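You operate a simulated robot arm through the tools that you are given. There is no shell and no other tool. Be economical: measure what you need, move in short steps, check, and stop when the job is done.

The job below is to be done with a simulated two-armed robot. You get a single attempt, and the scene is never put back.

JOB
Pick up the orange marker with one hand, pass it to the other hand and put it on the top shelf of the grey rack. Set down upright: orange marker.

It is judged by the outcome, as a careful person would: the job done as asked, and still so three seconds after it is handed in. It fails if anything else is knocked over, pushed out of place, dropped, spilled or broken.

ROBOT AND FRAMES
Two 6-joint arms with two-finger parallel grippers on one trunk, on a base that drives. Base frame: it is fixed to the floor where the robot stands at the start and does not move with it; the origin is under the middle of the robot, x ahead of it, y to its left, z up. Readings come in mm, degrees, newtons and seconds.
The left shoulder is at the start at [80, 216, 1566], the right one opposite. With the tool pointing down near the work surface each hand reaches from about 100 to 720 mm from the robot's upright axis, wherever it stands, measured 20 degrees to its own side. Places, roughly: orange marker (3x3x11 cm) [500, 0, 900]; top shelf of the grey rack [500, -500, 1400]. Payload 3.43 kg a hand.
The tool frame of a hand sits at the grasp point between the pads (the TCP): z along the fingers, y along the line on which they close. The tips reach 30 mm beyond it. Largest opening 94 mm; finger width 28, thickness 10; the body of the gripper, 50 by 96 mm, starts 55 mm behind the TCP.
Orientation is that of the tool frame in the base frame, as a unit quaternion [w, x, y, z]. With the fingers straight down and closing along the base's y, the tool's x points along the base's -x, its y along +y and its z along -z.

CONTROLS
- The arms move only by the tool nudge_tool. It takes "left_targets", "right_targets" or both (then of equal length, played together; a hand with none holds still); each is a list of rows, each an object of numbers (a shift or turn left out is 0, a gripper value left out holds the last): "x", "y", "z": the shift along the tool's x, y, z in mm; "ax", "ay", "az": the turn, a rotation vector about the tool's x, y, z in degrees; "jaw": the closure in counts, from 0 (fully open) to 255 (shut). In form: [{"x": .., "y": .., "z": .., "ax": .., "ay": .., "az": .., "jaw": ..}, ...]. A call has 1 to 8 rows; each row shifts and turns the commanded pose from where the row before left it, along the tool's axes as they then stand. Rows are played at 5 a second. More than 50 mm and 8.6 degrees between two rows, or a gripper value outside its range, and nothing of the call is played. Where a pose cannot be reached the arm comes as near as it can. A force on the tool above 40 N (or 10 N above the force at the start of the call, whichever is more), or a blocked arm, ends the call early, and 0.2 s more pass. Each finger travels about 72 mm/s and halts on what it meets, pressing with about 39 N; the grip force reading is that of the motor and also rises with nothing between the fingers. The clock runs only during rows and for 0.2 s after the last one: add rows that do not move to give the fingers time. It gives the time, the measured TCP pose, the force on the tool (base axes), the opening and the grip force at its end, in the units of the frame above (readings bear some noise), with the torque about the TCP (base axes, N m) and any sound that the robot's microphone picked up.
- Cameras (640 x 400 px; columns grow to the right, rows downward): "scene" is now at [102.2, -45.5, 1733.4]; the picture's right is [-0.44, -0.90, 0.00], its down [-0.61, 0.30, -0.73] and it looks along [0.66, -0.32, -0.68] (base axes); focal length 284 px, centre (320, 200). "left" rides on the left gripper at [76, -14, -103] in its tool frame; the picture's right is [0.18, 0.98, 0.00], its down [-0.75, 0.14, -0.64] and it looks along [-0.63, 0.12, 0.77] (tool axes); focal length 243 px, centre (320, 200). "right" rides on the right gripper at [76, 14, -102] in its tool frame; the picture's right is [-0.18, 0.98, 0.00], its down [-0.75, -0.14, -0.64] and it looks along [-0.63, -0.12, 0.77] (tool axes); focal length 243 px, centre (320, 200). There is no depth. A picture from a camera that has moved, and an enlarged one, comes with that camera's place and axes in the base frame and with its lens. The place of the scene camera against the robot may be out by one fixed shift of up to 12 mm in any direction.
- grab_frame(camera): a new picture of that camera. No time passes.
- slide_trunk(by): slides the trunk up (or, below 0, down) by that many mm; the arms and the scene camera ride with it, the base frame stays. It gives what a move gives, with no picture.
- steer(legs): drives the robot by 1 to 6 legs, each [ahead, left, turn to the left] in mm, mm and degrees, along the robot's own axes; the way and the turn of a leg run together, so that a leg with both is an arc; at most 1500 mm and 180 degrees a leg. The arms and the cameras ride along, it lands a little off, and it stops where it bumps. It gives what a move gives.
- turn_head(pan, tilt): turns the head with the scene camera to pan (to the left, within 86 degrees either way) and tilt (down, from -29 to 69), counted from straight ahead of the robot. It gives what a move gives.
- zoom(camera, box): a new picture of the part [left, top, right, bottom] of that camera's present view, enlarged. No time passes.
- job_done(): hands the job in; it is judged then, once.

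Go step by step. Nothing tells you exact positions but the pictures and the camera data: compare them with the known pose of the tool, close in by small moves and look again before you grip or let go. The budget is 120 turns and 88 pictures, counting those below and the enlarged ones. Unless the task says otherwise, let go and move clear before handing in, and close with one line.

The tools are called after "Emit:" as a command line: name --argument value ..., lists and objects as JSON in quotes. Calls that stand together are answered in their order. nudge_tool: Moves the arms, as the interface text tells. Its arguments: {"type":"object","properties":{"left_targets":{"type":"array","items":{"type":"object","properties":{"x":{"type":"number"},"y":{"type":"number"},"z":{"type":"number"},"ax":{"type":"number"},"ay":{"type":"number"},"az":{"type":"number"},"jaw":{"type":"number"}}}},"right_targets":{"type":"array","items":{"type":"object","properties":{"x":{"type":"number"},"y":{"type":"number"},"z":{"type":"number"},"ax":{"type":"number"},"ay":{"type":"number"},"az":{"type":"number"},"jaw":{"type":"number"}}}}},"required":[]} The other tools are called the same way: slide_trunk (by) slides the trunk up or down; steer (legs) drives the base; turn_head (pan, tilt) turns the head that bears the scene camera; grab_frame (camera) takes a picture; zoom (camera, box) takes an enlarged picture of a part of a camera's view; job_done () hands the job in.

At the start:

```text
time_s: 0.0
left_position: [506.1, -0.4, 999.3]
left_tool_rot: [0.0, 0.0, 1.0, 0.0]
left_wrist_force: [1.1, -0.8, 0.9]
left_ft_torque: [0.02, 0.03, -0.03]
left_opening: 94.2
left_finger_force: 0.0
right_position: [301.3, -249.0, 1000.9]
right_tool_rot: [0.001, -0.001, 1.0, -0.002]
right_wrist_force: [0.0, 0.0, -0.6]
right_ft_torque: [0.01, 0.0, -0.01]
right_opening: 93.7
right_finger_force: 0.1
trunk travel left (down, up): [-796.0, 44.0]
robot x, y, heading: [0.1, 0.9, -0.0]
head pan, tilt: [-26.0, 42.8]
```

scene: 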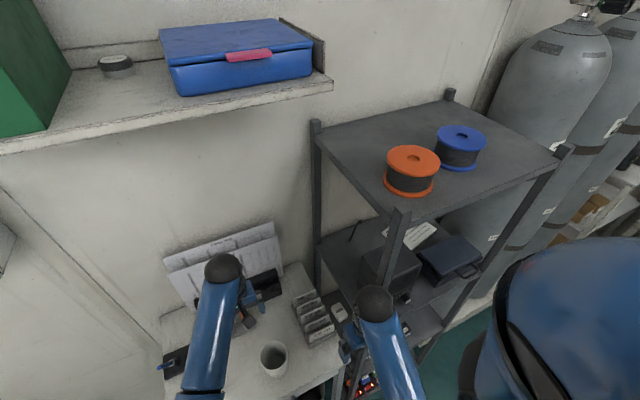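
right: 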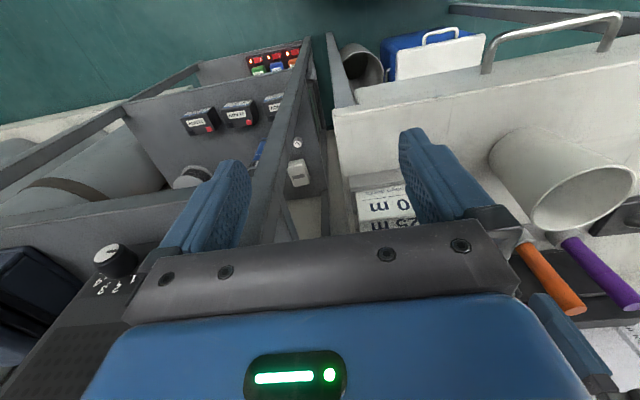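
left: 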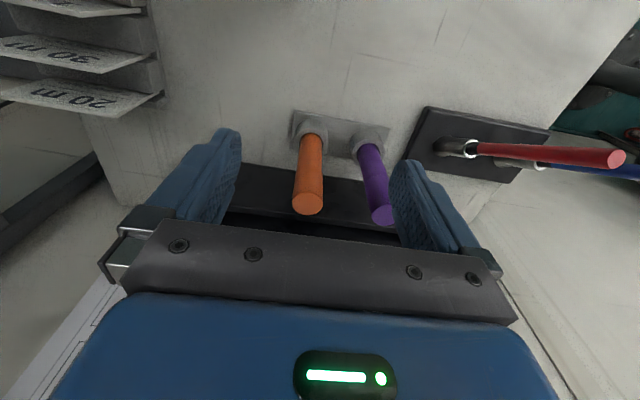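

The left hand hovers over two markers standing in a holder: orange near (544, 0), top about z 970, and purple about 40 mm to its left. I'll look closer before moving.

Emit:
zoom --camera "left" --box '[220, 90, 460, 240]'

Emit:
zoom --camera "right" --box '[480, 120, 640, 340]'

Emit:
zoom --camera "scene" --box '[300, 80, 580, 255]'

Emit:
zoom --camera "scene" --box '[140, 220, 420, 395]'

```text
2.67 times, centred on (340, 165) of left
camera zoom: at [430.1, -15.5, 1102.3], right [-0.18, 0.98, 0.0], down [0.75, 0.14, 0.64], along [0.63, 0.12, -0.77], focal length 647 px, centre (267, 293)
```

zoom: 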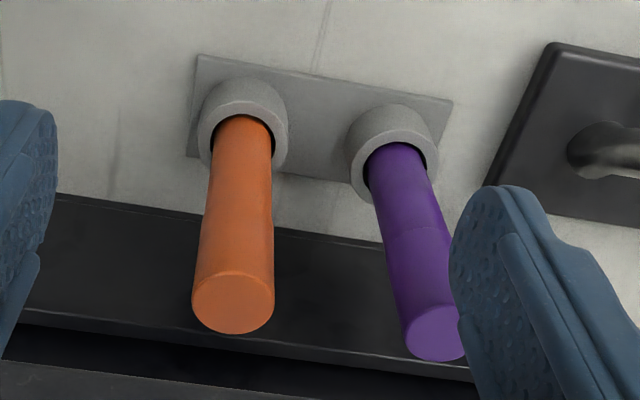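

```text
1.82 times, centred on (560, 230) of right
camera zoom: at [223.2, -233.7, 1102.8], right [0.18, 0.98, 0.0], down [0.75, -0.14, 0.64], along [0.63, -0.12, -0.77], focal length 441 px, centre (-116, 146)
```

zoom: 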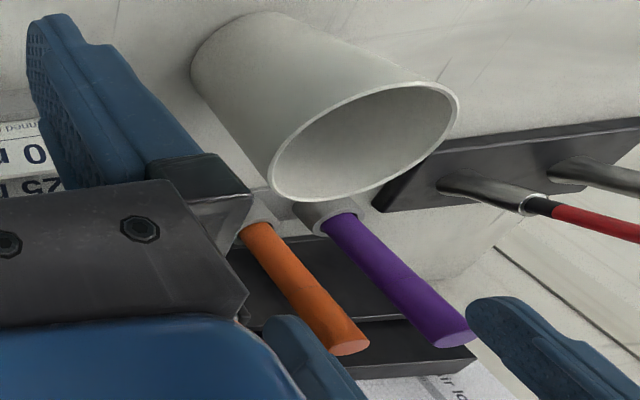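

```text
2.29 times, centred on (440, 168) of scene
camera zoom: at [102.2, -45.5, 1733.4], right [-0.44, -0.9, 0.0], down [-0.61, 0.3, -0.73], along [0.66, -0.32, -0.68], focal length 648 px, centre (46, 274)
```

zoom: 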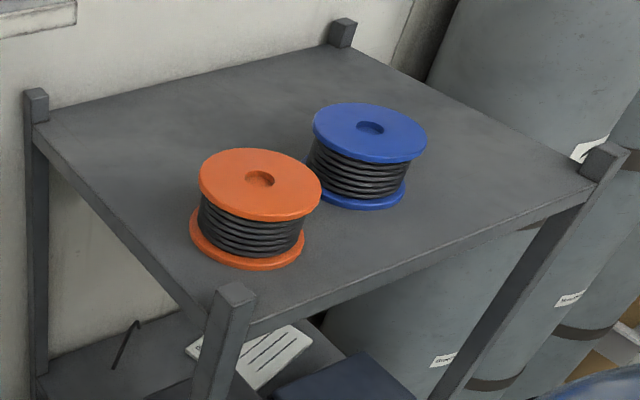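

```text
2.29 times, centred on (280, 308) of scene
camera zoom: at [102.2, -45.5, 1733.4], right [-0.44, -0.9, 0.0], down [-0.61, 0.3, -0.73], along [0.66, -0.32, -0.68], focal length 648 px, centre (411, -46)
```

zoom: 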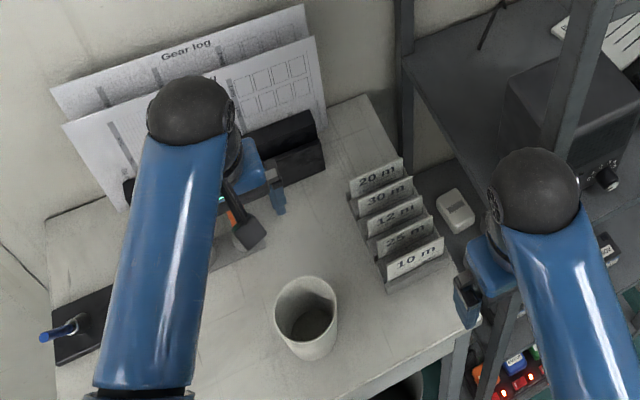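

Triangulating gives the orange marker vertical at about (545, 0), 22 mm thick, top at z≈968, with purple 55 mm to its left. I'll raise the left hand, narrow the fingers, and move it above the orange marker.

Emit:
nudge_tool --left_targets '[{"z": -20, "jaw": 60}, {"z": -5, "jaw": 115}, {"jaw": 115}, {"x": -19}, {"x": -18}, {}]'

Emit:
grab_frame --camera "left"

```text
time_s: 1.4
left_position: [542.2, -0.9, 1023.2]
left_tool_rot: [0.0, 0.0, 1.0, 0.0]
left_wrist_force: [-0.2, -0.6, -0.5]
left_ft_torque: [-0.04, 0.03, -0.02]
left_opening: 51.5
left_finger_force: 0.0
right_position: [300.5, -249.1, 1000.5]
right_tool_rot: [0.0, -0.001, 1.0, -0.001]
right_wrist_force: [-0.3, 0.5, -0.4]
right_ft_torque: [0.01, 0.0, -0.02]
right_opening: 94.1
right_finger_force: 0.0
trunk travel left (down, up): [-796.0, 44.0]
robot x, y, heading: [-1.8, -3.1, -0.0]
head pan, tilt: [-26.0, 42.8]
```

```text
80 pictures are left
camera left: at [466.6, -15.2, 1126.3], right [-0.18, 0.98, 0.0], down [0.75, 0.14, 0.64], along [0.63, 0.12, -0.77], focal length 243 px, centre (320, 200)
```

left: 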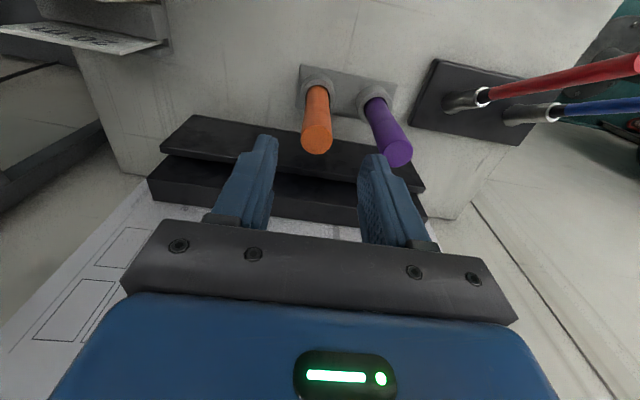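

The second view agrees: the marker top is at about (544.5, -3, 970). I'll descend halfway around it and check.

Emit:
nudge_tool --left_targets '[{"x": -2, "y": -2, "z": 15}, {"z": 15}, {"z": 10}, {}]'

Emit:
grab_frame --camera "left"

```text
time_s: 2.4
left_position: [544.0, -3.1, 983.3]
left_tool_rot: [0.0, 0.0, 1.0, 0.0]
left_wrist_force: [-0.6, 0.9, 0.3]
left_ft_torque: [0.04, 0.0, 0.04]
left_opening: 51.6
left_finger_force: 0.1
right_position: [300.6, -249.0, 999.2]
right_tool_rot: [0.001, -0.002, 1.0, 0.0]
right_wrist_force: [0.3, 0.4, 0.5]
right_ft_torque: [0.0, 0.01, 0.01]
right_opening: 94.0
right_finger_force: 0.0
trunk travel left (down, up): [-796.0, 44.0]
robot x, y, heading: [-3.1, 4.4, 0.2]
head pan, tilt: [-26.0, 42.8]
```

```text
79 pictures are left
camera left: at [468.9, -16.8, 1086.4], right [-0.18, 0.98, 0.0], down [0.75, 0.14, 0.64], along [0.63, 0.12, -0.77], focal length 243 px, centre (320, 200)
```

left: 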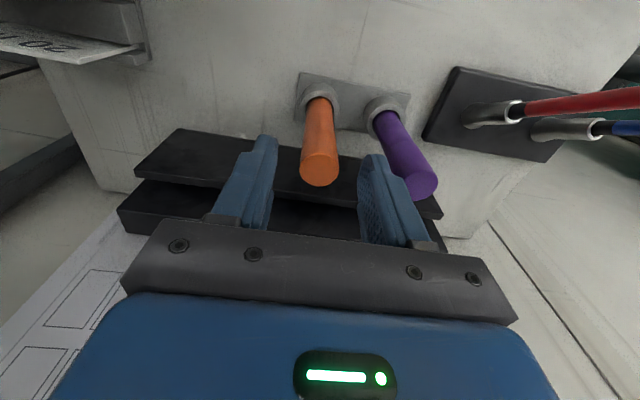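

The marker is centred between the fingers, as predicted. I'll go down another 21 mm and close.

Emit:
nudge_tool --left_targets '[{"z": 11}, {"z": 10}, {}, {"jaw": 170}, {"jaw": 255}, {}, {}]'

Emit:
grab_frame --camera "left"

```text
time_s: 4.0
left_position: [545.5, -3.7, 964.0]
left_tool_rot: [0.0, 0.0, 1.0, 0.0]
left_wrist_force: [0.9, -0.4, -0.1]
left_ft_torque: [0.01, 0.04, 0.01]
left_opening: 19.8
left_finger_force: 39.2
right_position: [300.0, -249.3, 998.9]
right_tool_rot: [0.001, -0.001, 1.0, 0.0]
right_wrist_force: [0.9, -0.5, -0.7]
right_ft_torque: [-0.02, 0.02, 0.02]
right_opening: 93.9
right_finger_force: 0.1
trunk travel left (down, up): [-796.0, 44.0]
robot x, y, heading: [-0.6, 1.6, 0.2]
head pan, tilt: [-26.0, 42.8]
```

```text
78 pictures are left
camera left: at [469.2, -17.6, 1066.5], right [-0.18, 0.98, 0.0], down [0.75, 0.14, 0.64], along [0.63, 0.12, -0.77], focal length 243 px, centre (320, 200)
```

left: 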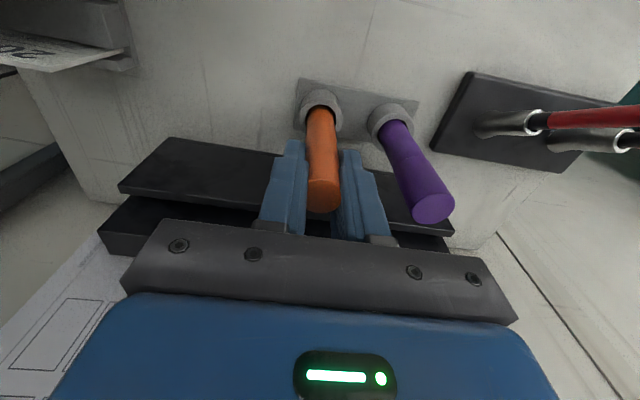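

It is gripped, with an opening of 19.8 mm. Next I'll lift it straight up out of the socket.

Emit:
nudge_tool --left_targets '[{"z": -10}, {"z": -20}, {"z": -25}, {"z": -30}, {"z": -30}, {"z": -30}, {}]'

Emit:
grab_frame --camera "left"

Emit:
grab_frame --camera "right"

```text
time_s: 5.6
left_position: [565.4, -13.6, 1081.4]
left_tool_rot: [0.0, 0.0, 1.0, 0.0]
left_wrist_force: [-0.3, -0.4, -1.1]
left_ft_torque: [0.04, 0.03, 0.02]
left_opening: 19.6
left_finger_force: 39.6
left hand out of reach, approached as far as the arm can: row 5, 6
right_position: [299.8, -248.9, 999.7]
right_tool_rot: [0.001, -0.001, 1.0, -0.001]
right_wrist_force: [-0.3, 0.6, -0.3]
right_ft_torque: [0.01, -0.02, -0.01]
right_opening: 94.0
right_finger_force: 0.0
trunk travel left (down, up): [-796.0, 44.0]
robot x, y, heading: [-0.7, 0.6, 0.0]
head pan, tilt: [-26.0, 42.8]
```

```text
77 pictures are left
camera left: at [489.1, -27.4, 1184.0], right [-0.18, 0.98, 0.0], down [0.75, 0.14, 0.64], along [0.63, 0.12, -0.77], focal length 243 px, centre (320, 200)
```

left: 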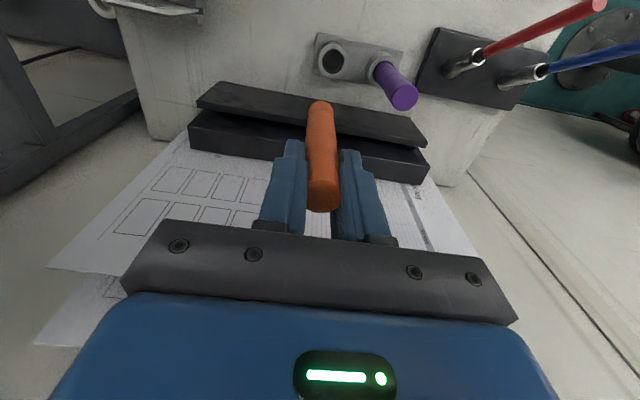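

```text
76 pictures are left
camera right: at [223.3, -233.7, 1102.8], right [0.18, 0.98, 0.0], down [0.75, -0.14, 0.64], along [0.63, -0.12, -0.77], focal length 243 px, centre (320, 200)
```

right: 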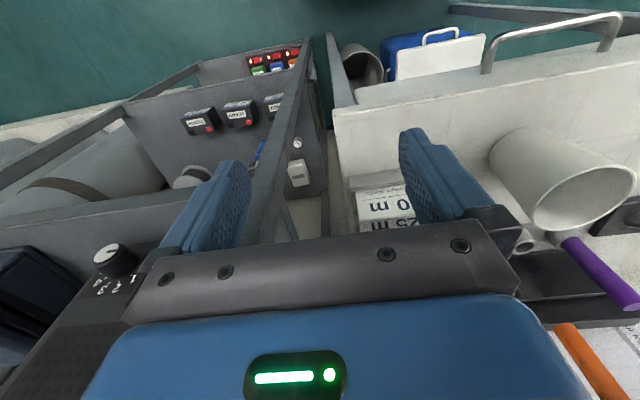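

The marker is clear of its socket, but the left arm hit a reach limit going higher. I'll raise the trunk 40 mm and bring the left hand toward the middle for the handover.

Emit:
slide_trunk --by 40

Emit:
nudge_tool --left_targets '[{"y": -20}, {"x": 15, "y": -25}, {"x": 20, "y": -25}, {"x": 20, "y": -20}, {}]'

Emit:
grab_frame --camera "scene"

```text
time_s: 6.4
left_position: [564.5, -12.5, 1121.7]
left_tool_rot: [0.001, 0.0, 1.0, -0.001]
left_wrist_force: [0.5, 0.8, -0.3]
left_ft_torque: [-0.01, -0.01, -0.02]
left_opening: 19.8
left_finger_force: 38.4
right_position: [300.7, -248.7, 1039.0]
right_tool_rot: [0.001, 0.0, 1.0, -0.001]
right_wrist_force: [-0.7, -1.3, 0.8]
right_ft_torque: [0.02, 0.01, 0.02]
right_opening: 93.9
right_finger_force: 0.1
trunk travel left (down, up): [-836.0, 4.0]
robot x, y, heading: [1.2, -0.5, 0.1]
head pan, tilt: [-26.0, 42.8]
```

```text
time_s: 7.6
left_position: [509.5, -103.2, 1121.5]
left_tool_rot: [0.002, 0.001, 1.0, -0.001]
left_wrist_force: [0.0, 0.6, -0.3]
left_ft_torque: [0.04, -0.01, 0.0]
left_opening: 19.8
left_finger_force: 39.4
right_position: [300.4, -248.4, 1039.5]
right_tool_rot: [0.001, -0.001, 1.0, -0.001]
right_wrist_force: [0.9, 0.5, 0.7]
right_ft_torque: [0.01, 0.02, 0.02]
right_opening: 94.1
right_finger_force: 0.1
trunk travel left (down, up): [-836.0, 4.0]
robot x, y, heading: [5.1, -3.2, 0.3]
head pan, tilt: [-26.0, 42.8]
```

```text
75 pictures are left
camera scene: at [102.6, -45.5, 1773.3], right [-0.44, -0.9, 0.0], down [-0.61, 0.3, -0.73], along [0.66, -0.32, -0.68], focal length 284 px, centre (320, 200)
```

scene: 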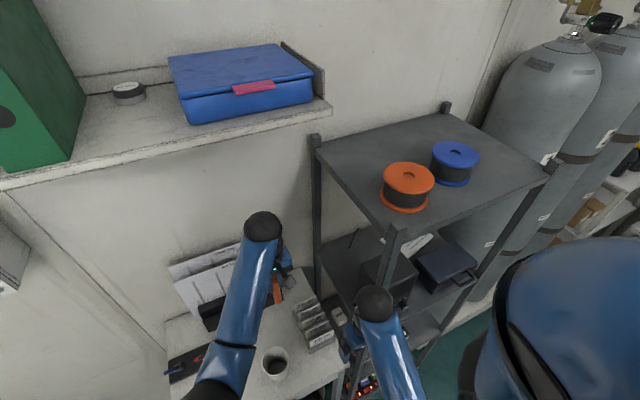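

The left hand holds the marker at (509, -103). I'll back the right hand away from the rack post and begin turning it toward horizontal with its camera up.

Emit:
nudge_tool --right_targets '[{"x": 30, "y": 20, "z": -20}, {"x": 30, "y": 20, "z": -20}, {"ax": -6, "az": 6}, {"ax": -6, "az": 6}, {"ax": -6, "az": 6}, {"ax": -6, "az": 6}, {"ax": -6, "az": 6}, {"ax": -6, "az": 6}]'

Emit:
grab_frame --camera "scene"

```text
time_s: 9.2
left_position: [511.5, -103.5, 1121.5]
left_tool_rot: [0.002, 0.0, 1.0, -0.001]
left_wrist_force: [0.2, -0.3, -0.8]
left_ft_torque: [-0.01, 0.02, -0.02]
left_opening: 19.6
left_finger_force: 39.0
right_position: [239.2, -177.1, 1070.9]
right_tool_rot: [-0.011, 0.127, 0.965, 0.229]
right_wrist_force: [0.4, -0.3, -0.8]
right_ft_torque: [-0.02, 0.01, -0.02]
right_opening: 93.8
right_finger_force: 0.1
right hand out of reach, approached as far as the arm can: row 2, 6
trunk travel left (down, up): [-836.0, 4.0]
robot x, y, heading: [0.8, -0.5, -0.1]
head pan, tilt: [-26.0, 42.8]
stopped in row 7 (right hand): the arm was blocked; the commanded pose is now the measured one
```

```text
74 pictures are left
camera scene: at [103.4, -45.7, 1773.9], right [-0.44, -0.9, 0.0], down [-0.61, 0.3, -0.73], along [0.66, -0.32, -0.68], focal length 284 px, centre (320, 200)
```

scene: 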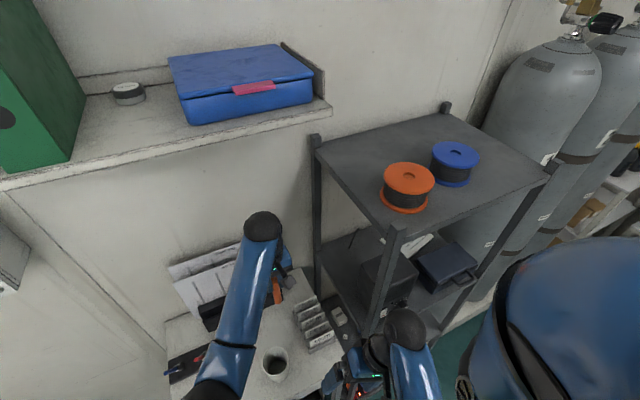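

The right hand is cramped close to the body. I'll back the base off 300 mm so the handover happens in open space with both arms further out.

Emit:
steer --legs '[[-300, 0, 0]]'

Emit:
nudge_tool --right_targets '[{"ax": 6, "az": -6}, {"ax": 6, "az": -6}, {"ax": 6, "az": -6}, {"ax": 6, "az": -6}, {}]'

Emit:
grab_frame --camera "scene"

```text
time_s: 11.2
left_position: [214.8, -102.7, 1119.3]
left_tool_rot: [0.001, 0.0, 1.0, -0.001]
left_wrist_force: [0.0, 0.3, 0.1]
left_ft_torque: [0.01, 0.02, -0.01]
left_opening: 19.6
left_finger_force: 39.6
right_position: [-58.5, -176.3, 1069.4]
right_tool_rot: [-0.012, 0.128, 0.965, 0.228]
right_wrist_force: [0.2, 0.1, 1.2]
right_ft_torque: [-0.02, 0.05, 0.01]
right_opening: 93.9
right_finger_force: 0.0
trunk travel left (down, up): [-836.0, 4.0]
robot x, y, heading: [-302.5, 0.3, 0.1]
head pan, tilt: [-26.0, 42.8]
heard: snap
```

```text
time_s: 12.4
left_position: [211.3, -102.0, 1120.4]
left_tool_rot: [0.002, 0.0, 1.0, -0.001]
left_wrist_force: [0.1, -0.6, -1.2]
left_ft_torque: [0.0, 0.0, -0.01]
left_opening: 19.8
left_finger_force: 39.0
right_position: [-60.0, -175.4, 1070.1]
right_tool_rot: [0.011, -0.081, 0.996, 0.02]
right_wrist_force: [-0.3, 0.0, 0.6]
right_ft_torque: [0.01, 0.0, -0.02]
right_opening: 94.1
right_finger_force: 0.1
trunk travel left (down, up): [-836.0, 4.0]
robot x, y, heading: [-297.1, -4.4, -0.0]
head pan, tilt: [-26.0, 42.8]
```

```text
73 pictures are left
camera scene: at [-196.3, -45.6, 1773.3], right [-0.44, -0.9, 0.0], down [-0.61, 0.3, -0.73], along [0.66, -0.32, -0.68], focal length 284 px, centre (320, 200)
```

scene: 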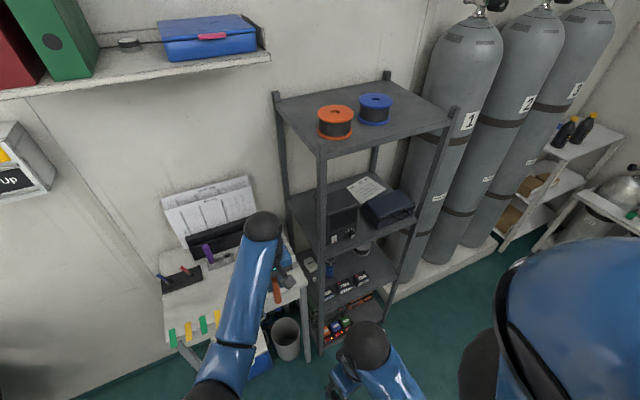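

The base moved back, but the microphone picked up a snap. I'll look closely at the work area to see whether anything changed.

Emit:
zoom --camera "scene" --box '[140, 170, 420, 380]'

Emit:
grab_frame --camera "left"

Emit:
grab_frame --camera "right"

```text
1.90 times, centred on (280, 275) of scene
camera zoom: at [-196.3, -45.6, 1773.3], right [-0.44, -0.9, 0.0], down [-0.61, 0.3, -0.73], along [0.66, -0.32, -0.68], focal length 540 px, centre (396, 57)
```

zoom: 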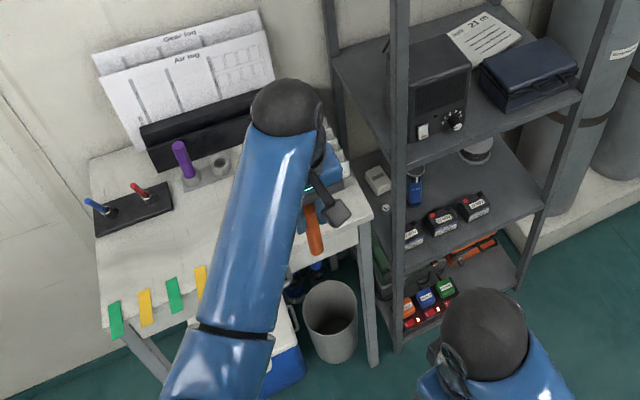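

```text
71 pictures are left
camera left: at [135.5, -116.5, 1223.4], right [-0.18, 0.98, 0.0], down [0.75, 0.14, 0.64], along [0.63, 0.12, -0.76], focal length 243 px, centre (320, 200)
```

left: 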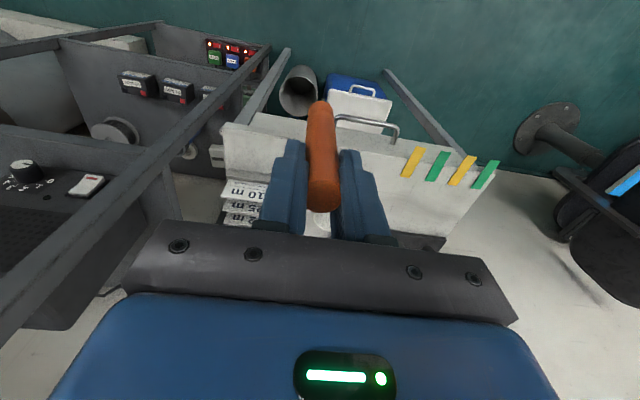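

```text
70 pictures are left
camera right: at [-140.7, -178.0, 1171.9], right [0.02, 1.0, 0.04], down [0.76, -0.05, 0.65], along [0.65, 0.02, -0.76], focal length 243 px, centre (320, 200)
```

right: 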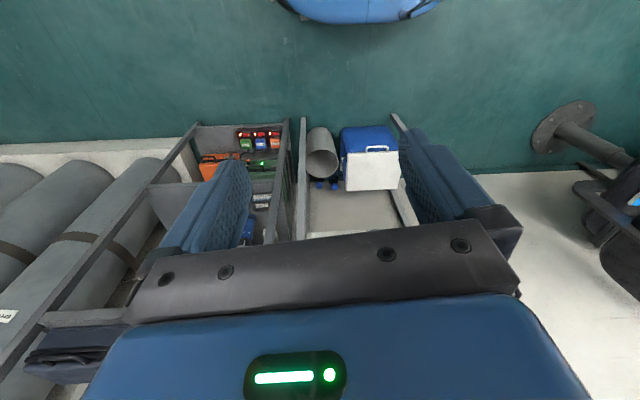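

Nothing visible has changed; the table items and the marker look intact. Next I'll bring the right hand forward into open space and start its turn there.

Emit:
nudge_tool --right_targets '[{"x": -30, "y": -25, "z": 5}, {"x": -30, "y": -25, "z": 5}, {"x": -30, "y": -25, "z": 5}, {"x": -30, "y": -25, "z": 5}, {"ax": -6, "az": 6}, {"ax": -6, "az": 6}, {"ax": -6, "az": 6}, {"ax": -6, "az": 6}]'

Emit:
nudge_tool --right_targets '[{"ax": -6, "az": 6}, {"ax": -6, "az": 6}, {"ax": -6, "az": 6}, {"ax": -6, "az": 6}, {}]'

Emit:
grab_frame --camera "scene"

```text
time_s: 14.2
left_position: [212.7, -103.0, 1121.2]
left_tool_rot: [0.001, 0.0, 1.0, -0.001]
left_wrist_force: [-0.7, -0.4, 0.5]
left_ft_torque: [-0.01, -0.01, 0.0]
left_opening: 20.0
left_finger_force: 39.1
right_position: [73.2, -251.1, 1024.2]
right_tool_rot: [-0.01, 0.13, 0.965, 0.228]
right_wrist_force: [-0.3, -0.8, 0.6]
right_ft_torque: [0.0, 0.01, 0.0]
right_opening: 94.0
right_finger_force: 0.1
right hand out of reach, approached as far as the arm can: row 1, 2, 5, 6, 8
trunk travel left (down, up): [-836.0, 4.0]
robot x, y, heading: [-300.2, 2.0, -0.0]
head pan, tilt: [-26.0, 42.8]
```

```text
time_s: 15.4
left_position: [211.6, -103.0, 1120.7]
left_tool_rot: [0.001, -0.001, 1.0, -0.001]
left_wrist_force: [-0.6, -0.8, -0.6]
left_ft_torque: [0.0, 0.02, -0.02]
left_opening: 19.9
left_finger_force: 39.4
right_position: [73.6, -250.7, 1025.3]
right_tool_rot: [-0.031, 0.324, 0.849, 0.416]
right_wrist_force: [-0.3, -0.3, -0.8]
right_ft_torque: [-0.02, -0.02, 0.0]
right_opening: 93.8
right_finger_force: 0.0
trunk travel left (down, up): [-836.0, 4.0]
robot x, y, heading: [-303.1, -2.6, -0.1]
head pan, tilt: [-26.0, 42.8]
```

```text
69 pictures are left
camera scene: at [-196.6, -45.6, 1773.3], right [-0.44, -0.9, 0.0], down [-0.61, 0.3, -0.73], along [0.66, -0.32, -0.68], focal length 284 px, centre (320, 200)
```

scene: 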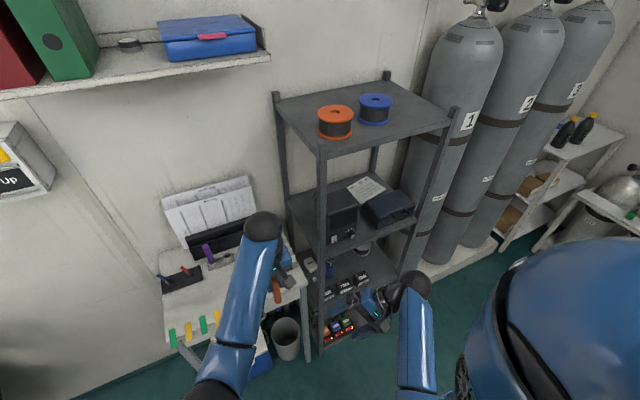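

Rotation is proceeding well. I'll turn the remaining 100° so the right tool ends horizontal, camera up, pointing about 25° left of ahead.

Emit:
nudge_tool --right_targets '[{"ax": -5.125, "ay": 0.725, "az": 6.515}, {"ax": -5.125, "ay": 0.725, "az": 6.515}, {"ax": -5.125, "ay": 0.725, "az": 6.515}, {"ax": -5.125, "ay": 0.725, "az": 6.515}, {"ax": -5.125, "ay": 0.725, "az": 6.515}, {"ax": -5.125, "ay": 0.725, "az": 6.515}]'

Emit:
nudge_tool --right_targets '[{"ax": -5.125, "ay": 0.725, "az": 6.515}, {"ax": -5.125, "ay": 0.725, "az": 6.515}, {"ax": -5.125, "ay": 0.725, "az": 6.515}, {"ax": -5.125, "ay": 0.725, "az": 6.515}, {"ax": -5.125, "ay": 0.725, "az": 6.515}, {"ax": -5.125, "ay": 0.725, "az": 6.515}]'

Emit:
grab_frame --camera "scene"

Emit:
grab_frame --camera "right"

```text
time_s: 16.8
left_position: [211.1, -101.9, 1121.7]
left_tool_rot: [0.001, 0.0, 1.0, 0.0]
left_wrist_force: [0.1, -0.1, -0.4]
left_ft_torque: [0.01, 0.02, 0.01]
left_opening: 19.5
left_finger_force: 38.9
right_position: [71.7, -250.3, 1026.2]
right_tool_rot: [-0.112, 0.567, 0.555, 0.598]
right_wrist_force: [0.2, 0.9, 0.7]
right_ft_torque: [-0.01, 0.0, -0.02]
right_opening: 94.2
right_finger_force: 0.2
trunk travel left (down, up): [-836.0, 4.0]
robot x, y, heading: [-305.0, 1.1, -0.2]
head pan, tilt: [-26.0, 42.8]
```

```text
time_s: 18.1
left_position: [211.6, -102.7, 1121.2]
left_tool_rot: [0.002, -0.001, 1.0, -0.001]
left_wrist_force: [-0.3, 0.4, -0.3]
left_ft_torque: [0.0, 0.04, -0.01]
left_opening: 19.5
left_finger_force: 39.0
right_position: [121.2, -302.1, 1065.8]
right_tool_rot: [-0.115, 0.662, 0.28, 0.685]
right_wrist_force: [0.0, -0.1, -0.1]
right_ft_torque: [-0.01, 0.01, -0.01]
right_opening: 94.1
right_finger_force: 0.1
trunk travel left (down, up): [-836.0, 4.0]
robot x, y, heading: [-301.7, -1.1, 0.2]
head pan, tilt: [-26.0, 42.8]
stopped in row 6 (right hand): the arm was blocked; the commanded pose is now the measured one
```

```text
68 pictures are left
camera scene: at [-196.8, -45.6, 1774.3], right [-0.44, -0.9, 0.0], down [-0.61, 0.3, -0.73], along [0.66, -0.32, -0.68], focal length 284 px, centre (320, 200)
```

scene: 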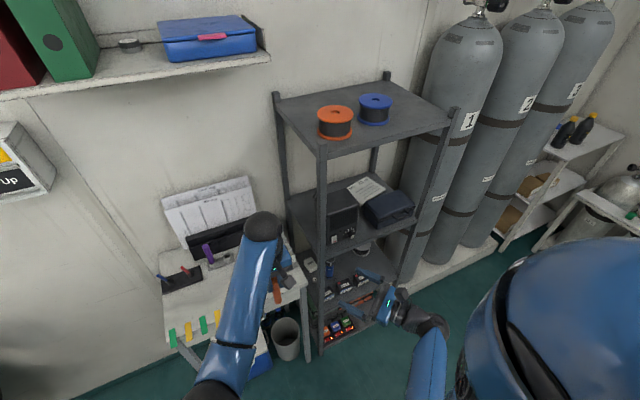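

```text
67 pictures are left
camera right: at [34.1, -352.6, 1147.3], right [0.54, -0.84, 0.05], down [-0.54, -0.39, -0.74], along [0.65, 0.37, -0.67], focal length 243 px, centre (320, 200)
```

right: 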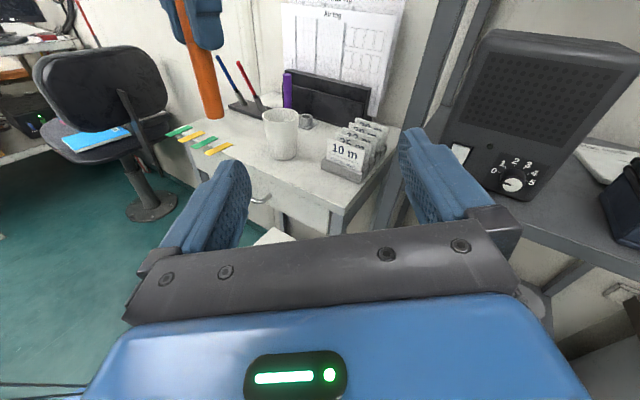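

The table is undisturbed. The right tool is nearly horizontal, about 32° left of ahead, with 13° of roll left; I'll move to a standoff behind the marker and level it.

Emit:
nudge_tool --right_targets '[{"x": 7, "y": -29, "z": 21}, {"x": 7, "y": -29, "z": 21}, {"x": 7, "y": -29, "z": 21}, {"x": 7, "y": -29, "z": 21}, {"az": 6.7}, {"az": 6.7}, {}]'

Emit:
grab_frame --camera "right"

Emit:
grab_frame --camera "scene"

```text
time_s: 19.7
left_position: [211.4, -102.7, 1121.5]
left_tool_rot: [0.002, 0.0, 1.0, -0.002]
left_wrist_force: [-0.6, -0.7, -0.6]
left_ft_torque: [0.01, 0.01, 0.03]
left_opening: 19.8
left_finger_force: 39.3
right_position: [126.0, -156.0, 1062.1]
right_tool_rot: [-0.195, 0.691, 0.198, 0.667]
right_wrist_force: [0.0, 0.6, -0.2]
right_ft_torque: [0.0, -0.01, 0.02]
right_opening: 93.9
right_finger_force: 0.1
trunk travel left (down, up): [-836.0, 4.0]
robot x, y, heading: [-294.6, 0.1, 0.0]
head pan, tilt: [-26.0, 42.8]
```

```text
66 pictures are left
camera right: at [49.1, -220.9, 1141.9], right [0.52, -0.83, -0.19], down [-0.64, -0.23, -0.73], along [0.56, 0.5, -0.66], focal length 243 px, centre (320, 200)
```

right: 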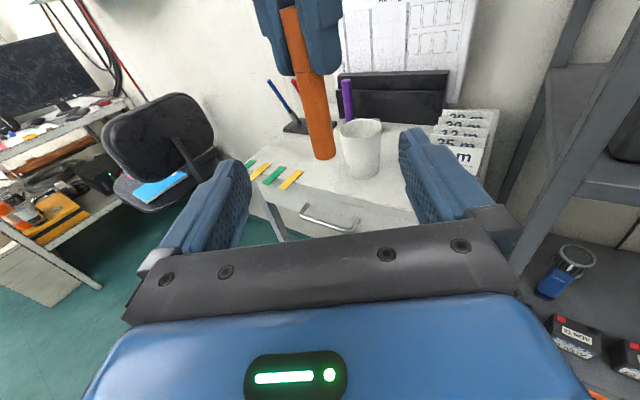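

```text
65 pictures are left
camera scene: at [-197.9, -45.0, 1773.5], right [-0.44, -0.9, 0.0], down [-0.61, 0.3, -0.73], along [0.66, -0.32, -0.68], focal length 284 px, centre (320, 200)
```

scene: 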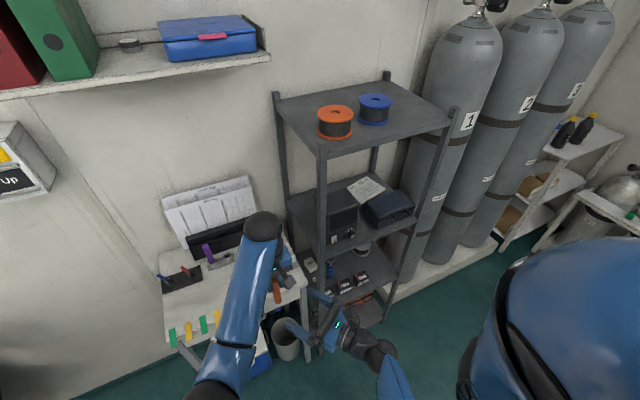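

The right tool is level at the marker's lower half, with lateral alignment within a few mm. I'll advance 65 mm and look again.

Emit:
nudge_tool --right_targets '[{"x": 1, "z": 25}, {"x": 1, "z": 20}, {"x": 1, "z": 20}, {}]'

Emit:
grab_frame --camera "right"

Emit:
grab_frame --camera "left"

```text
time_s: 20.7
left_position: [210.9, -102.4, 1122.1]
left_tool_rot: [0.001, 0.0, 1.0, -0.001]
left_wrist_force: [-0.4, 0.0, -0.1]
left_ft_torque: [0.0, 0.0, 0.0]
left_opening: 19.8
left_finger_force: 38.7
right_position: [182.3, -121.4, 1063.4]
right_tool_rot: [-0.195, 0.691, 0.199, 0.667]
right_wrist_force: [0.4, 0.1, 0.9]
right_ft_torque: [0.01, 0.0, -0.01]
right_opening: 94.0
right_finger_force: 0.0
trunk travel left (down, up): [-836.0, 4.0]
robot x, y, heading: [-300.7, -0.1, -0.3]
head pan, tilt: [-26.0, 42.8]
```

```text
64 pictures are left
camera right: at [104.8, -186.1, 1143.3], right [0.52, -0.83, -0.19], down [-0.64, -0.23, -0.73], along [0.56, 0.5, -0.66], focal length 243 px, centre (320, 200)
```

right: 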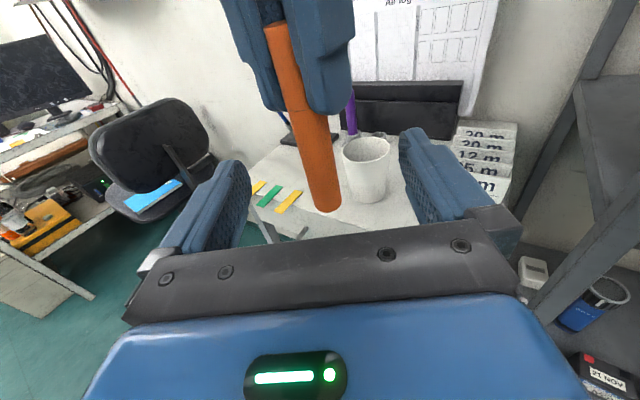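

```text
63 pictures are left
camera left: at [135.2, -116.5, 1223.5], right [-0.18, 0.98, 0.0], down [0.75, 0.14, 0.64], along [0.63, 0.12, -0.76], focal length 243 px, centre (320, 200)
```

left: 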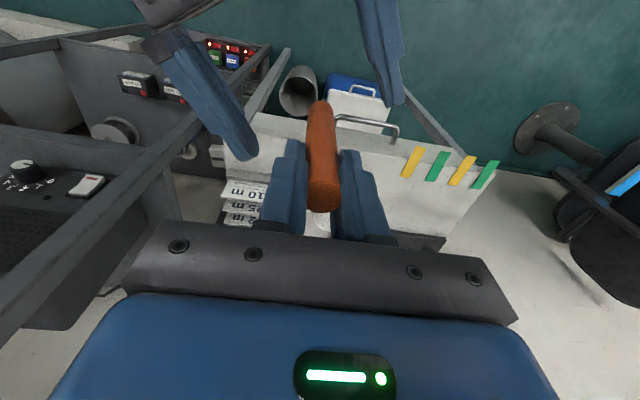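

The right camera shows the marker about 6 mm toward tool -y. I'll shift, advance the last stretch, and check before closing.

Emit:
nudge_tool --right_targets '[{"y": -6, "z": 8}, {"z": 14}, {"x": 1, "z": 12}, {}]'

Emit:
grab_frame --camera "right"

Emit:
grab_frame --camera "left"

```text
time_s: 21.7
left_position: [211.1, -102.4, 1122.4]
left_tool_rot: [0.002, 0.0, 1.0, -0.001]
left_wrist_force: [0.8, 0.1, 0.3]
left_ft_torque: [0.01, 0.0, -0.01]
left_opening: 19.7
left_finger_force: 38.9
right_position: [207.0, -97.7, 1061.5]
right_tool_rot: [-0.194, 0.691, 0.198, 0.668]
right_wrist_force: [0.4, -0.4, 0.5]
right_ft_torque: [-0.01, 0.03, -0.02]
right_opening: 94.0
right_finger_force: 0.0
trunk travel left (down, up): [-836.0, 4.0]
robot x, y, heading: [-297.6, -0.6, -0.1]
head pan, tilt: [-26.0, 42.8]
```

```text
62 pictures are left
camera right: at [129.9, -162.9, 1141.8], right [0.52, -0.83, -0.19], down [-0.64, -0.23, -0.73], along [0.56, 0.5, -0.66], focal length 243 px, centre (320, 200)
```

right: 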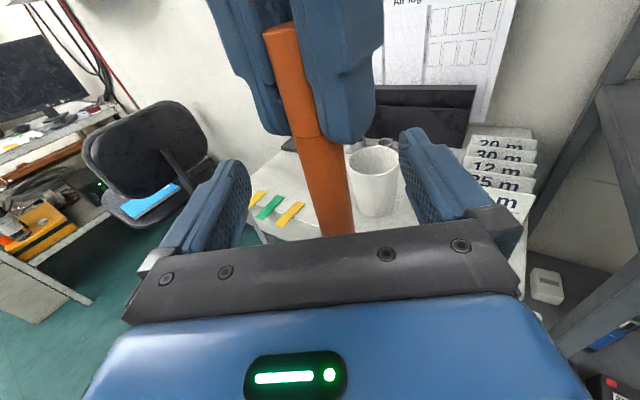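

```text
61 pictures are left
camera left: at [135.0, -116.5, 1223.6], right [-0.18, 0.98, 0.0], down [0.75, 0.14, 0.64], along [0.63, 0.12, -0.76], focal length 243 px, centre (320, 200)
```

left: 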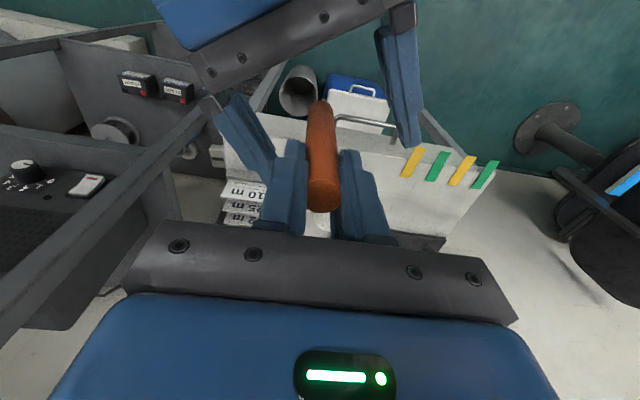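

The marker is now centred within about 2 mm between the right fingers. I'll close the right gripper.

Emit:
nudge_tool --right_targets '[{"y": 1, "jaw": 120}, {"jaw": 180}, {"jaw": 255}, {}, {}, {}]'

Emit:
grab_frame --camera "right"

```text
time_s: 23.1
left_position: [211.3, -102.4, 1120.2]
left_tool_rot: [0.001, -0.001, 1.0, 0.001]
left_wrist_force: [-10.5, 19.7, 6.0]
left_ft_torque: [0.57, 0.3, 0.02]
left_opening: 19.5
left_finger_force: 39.0
right_position: [207.8, -100.4, 1063.2]
right_tool_rot: [-0.193, 0.693, 0.197, 0.666]
right_wrist_force: [9.8, -19.1, -5.2]
right_ft_torque: [0.57, 0.27, -0.05]
right_opening: 23.4
right_finger_force: 39.1
trunk travel left (down, up): [-836.0, 4.0]
robot x, y, heading: [-297.9, -3.6, -0.3]
head pan, tilt: [-26.0, 42.8]
```

```text
60 pictures are left
camera right: at [130.4, -165.0, 1141.9], right [0.52, -0.84, -0.19], down [-0.64, -0.23, -0.73], along [0.57, 0.5, -0.66], focal length 243 px, centre (320, 200)
```

right: 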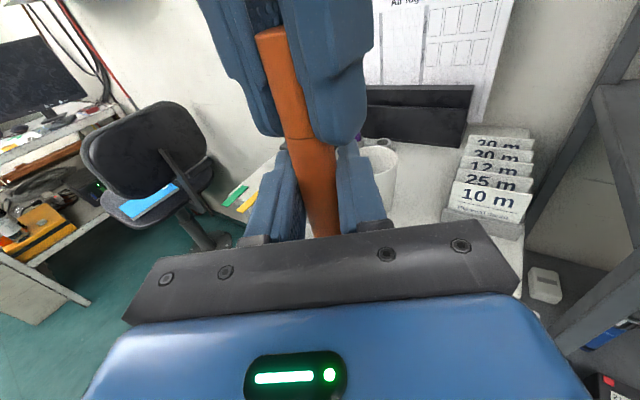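

Both hands hold it, with about 20 N of sideways misalignment between them. I'll let the right hand yield a bit in +y before opening the left.

Emit:
nudge_tool --right_targets '[{"y": 1.5}, {}, {}]'

```text
time_s: 23.9
left_position: [212.6, -101.2, 1120.9]
left_tool_rot: [0.003, -0.001, 1.0, -0.001]
left_wrist_force: [1.0, 19.2, -2.1]
left_ft_torque: [0.53, -0.12, -0.06]
left_opening: 20.0
left_finger_force: 39.0
right_position: [209.1, -100.4, 1063.1]
right_tool_rot: [-0.194, 0.692, 0.198, 0.667]
right_wrist_force: [-0.3, -18.5, 2.2]
right_ft_torque: [0.6, 0.02, 0.03]
right_opening: 23.4
right_finger_force: 38.7
trunk travel left (down, up): [-836.0, 4.0]
robot x, y, heading: [-300.8, -1.1, 0.1]
head pan, tilt: [-26.0, 42.8]
```

Emit:
nudge_tool --right_targets '[{"y": 1.7, "z": -1.1}, {}, {}]'

```text
time_s: 24.7
left_position: [211.2, -103.1, 1122.2]
left_tool_rot: [0.001, 0.0, 1.0, -0.003]
left_wrist_force: [2.3, 7.1, -5.7]
left_ft_torque: [0.2, -0.22, 0.02]
left_opening: 19.7
left_finger_force: 38.8
right_position: [207.5, -101.2, 1061.2]
right_tool_rot: [-0.194, 0.691, 0.199, 0.667]
right_wrist_force: [-2.1, -7.2, 5.8]
right_ft_torque: [0.26, 0.08, 0.01]
right_opening: 23.4
right_finger_force: 39.5
trunk travel left (down, up): [-836.0, 4.0]
robot x, y, heading: [-299.4, -0.7, 0.0]
head pan, tilt: [-26.0, 42.8]
```

Forces are down to a few newtons. I'll open the left hand, then withdraw it forward (its fingers straddle the marker in y), keeping well above the right hand.

Emit:
nudge_tool --left_targets '[{"jaw": 180}, {"jaw": 100}, {"jaw": 100}, {}]'

Emit:
grab_frame --camera "left"

```text
time_s: 25.7
left_position: [211.6, -102.3, 1121.4]
left_tool_rot: [0.001, 0.0, 1.0, -0.001]
left_wrist_force: [-0.3, 0.7, -0.8]
left_ft_torque: [-0.01, -0.01, 0.01]
left_opening: 57.0
left_finger_force: 0.1
right_position: [209.0, -103.2, 1061.9]
right_tool_rot: [-0.194, 0.691, 0.199, 0.667]
right_wrist_force: [0.0, 0.8, 0.1]
right_ft_torque: [-0.01, 0.0, 0.01]
right_opening: 23.5
right_finger_force: 39.0
trunk travel left (down, up): [-836.0, 4.0]
robot x, y, heading: [-298.9, 1.2, -0.2]
head pan, tilt: [-26.0, 42.8]
```

```text
59 pictures are left
camera left: at [135.2, -116.5, 1223.5], right [-0.18, 0.98, 0.0], down [0.75, 0.14, 0.64], along [0.63, 0.12, -0.76], focal length 243 px, centre (320, 200)
```

left: 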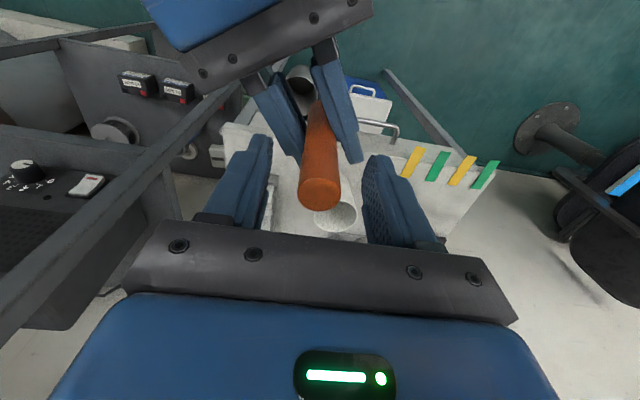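

The right hand alone holds the marker, upright. Withdrawing the left hand forward, then to the left.

Emit:
nudge_tool --left_targets '[{"x": -20}, {"x": -30}, {"x": -35}, {"x": -30, "y": 20}, {"y": 45}, {"y": 45}, {"y": 45}, {}]'

Emit:
grab_frame --camera "right"

Emit:
grab_frame --camera "scene"

```text
time_s: 27.5
left_position: [326.6, 52.5, 1121.6]
left_tool_rot: [0.003, 0.0, 1.0, -0.001]
left_wrist_force: [-0.5, 0.0, -0.7]
left_ft_torque: [0.01, 0.0, 0.0]
left_opening: 57.0
left_finger_force: 0.0
right_position: [209.5, -103.0, 1061.9]
right_tool_rot: [-0.194, 0.692, 0.198, 0.666]
right_wrist_force: [0.4, 0.4, 0.1]
right_ft_torque: [-0.02, -0.01, 0.03]
right_opening: 23.4
right_finger_force: 38.8
trunk travel left (down, up): [-836.0, 4.0]
robot x, y, heading: [-297.9, 1.6, 0.2]
head pan, tilt: [-26.0, 42.8]
```

```text
58 pictures are left
camera right: at [131.5, -167.5, 1141.6], right [0.52, -0.83, -0.19], down [-0.64, -0.23, -0.73], along [0.56, 0.5, -0.66], focal length 243 px, centre (320, 200)
```

right: 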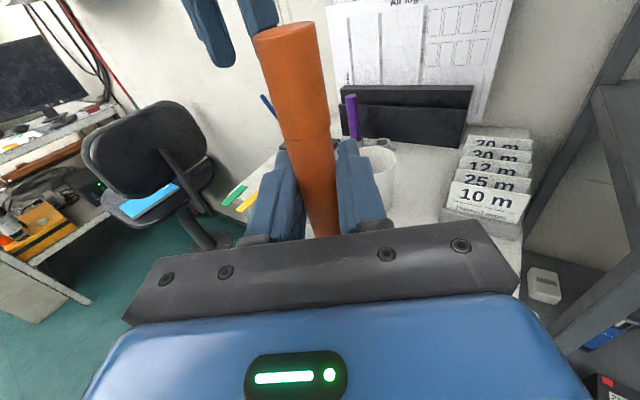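

```text
57 pictures are left
camera scene: at [-196.5, -45.8, 1773.3], right [-0.44, -0.9, 0.0], down [-0.61, 0.3, -0.73], along [0.66, -0.32, -0.68], focal length 284 px, centre (320, 200)
```

scene: 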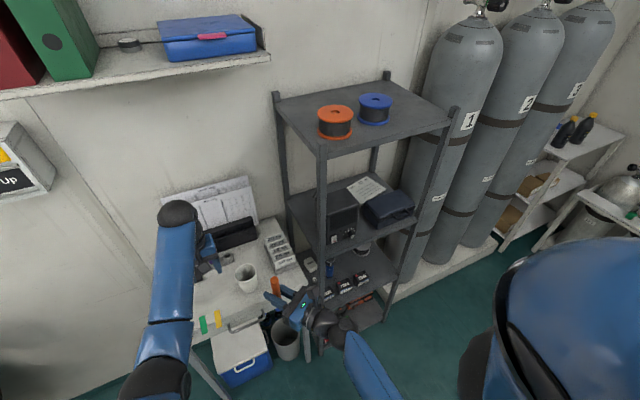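

The marker stands upright in the right hand and everything on the table looks undisturbed. I'll back away 200 mm, then slide right to line up with the rack's free front-right area.

Emit:
steer --legs '[[-200, 0, 0], [0, -350, 0]]'

Emit:
turn_head --pan -12 --tilt 32

Emit:
grab_frame --camera "scene"

Emit:
grab_frame --camera "right"

```text
time_s: 31.0
left_position: [124.7, -300.1, 1120.8]
left_tool_rot: [0.002, 0.002, 1.0, -0.002]
left_wrist_force: [0.3, -0.2, -0.4]
left_ft_torque: [0.0, -0.03, -0.02]
left_opening: 57.2
left_finger_force: 0.1
right_position: [5.5, -455.3, 1061.5]
right_tool_rot: [-0.192, 0.693, 0.198, 0.666]
right_wrist_force: [0.7, 0.3, -0.3]
right_ft_torque: [-0.01, 0.03, -0.02]
right_opening: 23.4
right_finger_force: 38.8
trunk travel left (down, up): [-836.0, 4.0]
robot x, y, heading: [-502.6, -355.1, -0.1]
head pan, tilt: [-26.0, 42.8]
```

```text
time_s: 31.7
left_position: [124.3, -302.9, 1121.2]
left_tool_rot: [0.002, 0.002, 1.0, -0.002]
left_wrist_force: [0.8, -0.7, 0.2]
left_ft_torque: [0.02, 0.03, 0.02]
left_opening: 57.3
left_finger_force: 0.0
right_position: [5.9, -456.8, 1060.7]
right_tool_rot: [-0.193, 0.693, 0.198, 0.666]
right_wrist_force: [-0.1, 0.7, 0.0]
right_ft_torque: [-0.02, 0.0, 0.03]
right_opening: 23.1
right_finger_force: 39.2
trunk travel left (down, up): [-836.0, 4.0]
robot x, y, heading: [-502.2, -351.6, -0.2]
head pan, tilt: [-12.0, 32.0]
```

```text
56 pictures are left
camera scene: at [-386.1, -380.6, 1789.7], right [-0.21, -0.98, 0.0], down [-0.52, 0.11, -0.85], along [0.83, -0.18, -0.53], focal length 284 px, centre (320, 200)
```

scene: 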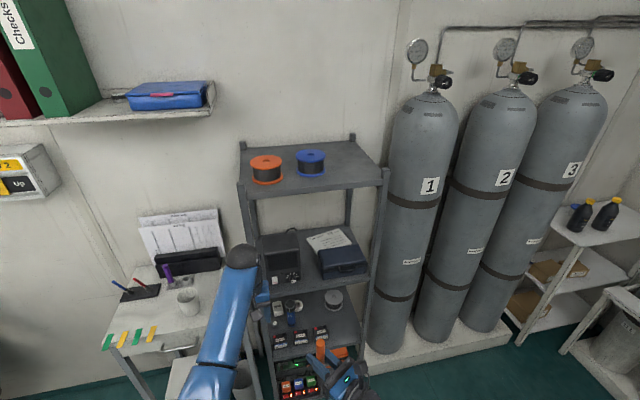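

```text
55 pictures are left
camera right: at [-71.7, -521.8, 1141.8], right [0.52, -0.84, -0.19], down [-0.64, -0.23, -0.73], along [0.57, 0.5, -0.66], focal length 243 px, centre (320, 200)
```

right: 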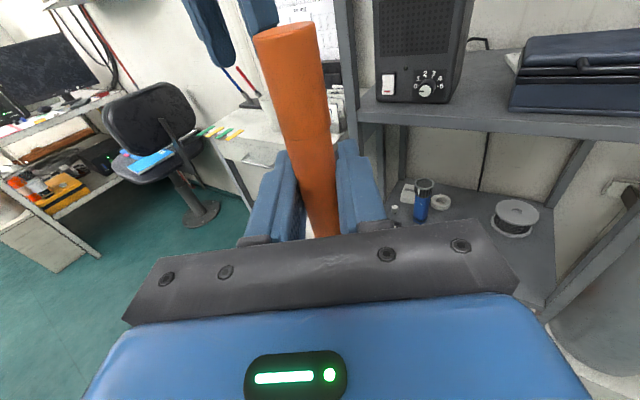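

Now I'll take a close look at the top shelf to fix its height and the free spot.

Emit:
zoom --camera "scene" --box '[225, 125, 401, 235]'

```text
3.64 times, centred on (313, 180) of scene
camera zoom: at [-386.1, -380.6, 1789.7], right [-0.21, -0.98, 0.0], down [-0.52, 0.11, -0.85], along [0.83, -0.18, -0.53], focal length 1031 px, centre (346, 273)
```

zoom: 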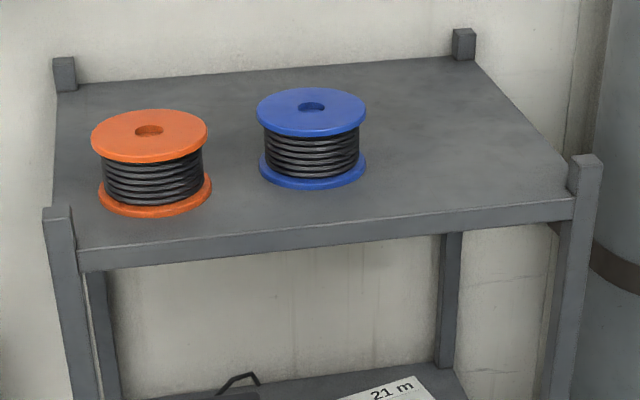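

The shelf surface comes out near z≈1384, front edge x≈326, spanning y −320 to −730; the reels take up the left half. Free spot: about (385, −645). Raising the right hand in the open, then turning it straight ahead.

Emit:
nudge_tool --right_targets '[{"x": 40, "y": 5.3, "z": 8.5}, {"x": 40, "y": 5.3, "z": 8.5}, {"x": 40, "y": 5.3, "z": 8.5}, {"x": 40, "y": 5.3, "z": 8.5}]'

Emit:
grab_frame --camera "scene"

```text
time_s: 32.7
left_position: [124.6, -303.6, 1121.5]
left_tool_rot: [0.0, 0.002, 1.0, 0.0]
left_wrist_force: [-0.1, -0.3, -0.3]
left_ft_torque: [-0.01, 0.03, 0.03]
left_opening: 57.2
left_finger_force: 0.1
right_position: [51.0, -456.5, 1220.7]
right_tool_rot: [-0.193, 0.693, 0.197, 0.666]
right_wrist_force: [0.2, 0.1, -0.4]
right_ft_torque: [-0.03, -0.04, 0.02]
right_opening: 23.4
right_finger_force: 38.5
trunk travel left (down, up): [-836.0, 4.0]
robot x, y, heading: [-502.8, -350.1, -0.1]
head pan, tilt: [-12.0, 32.0]
```

```text
53 pictures are left
camera scene: at [-385.4, -381.5, 1789.6], right [-0.21, -0.98, 0.0], down [-0.52, 0.11, -0.85], along [0.83, -0.18, -0.53], focal length 284 px, centre (320, 200)
```

scene: 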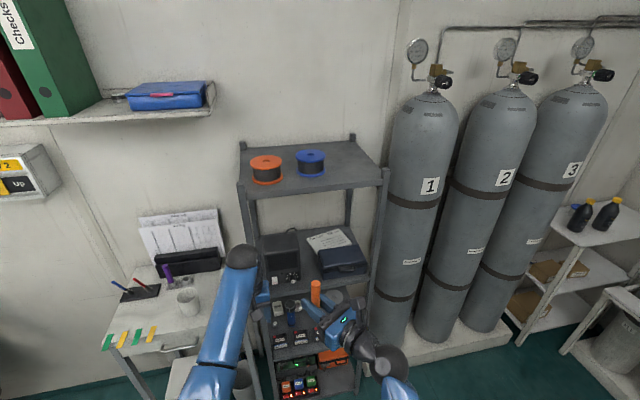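

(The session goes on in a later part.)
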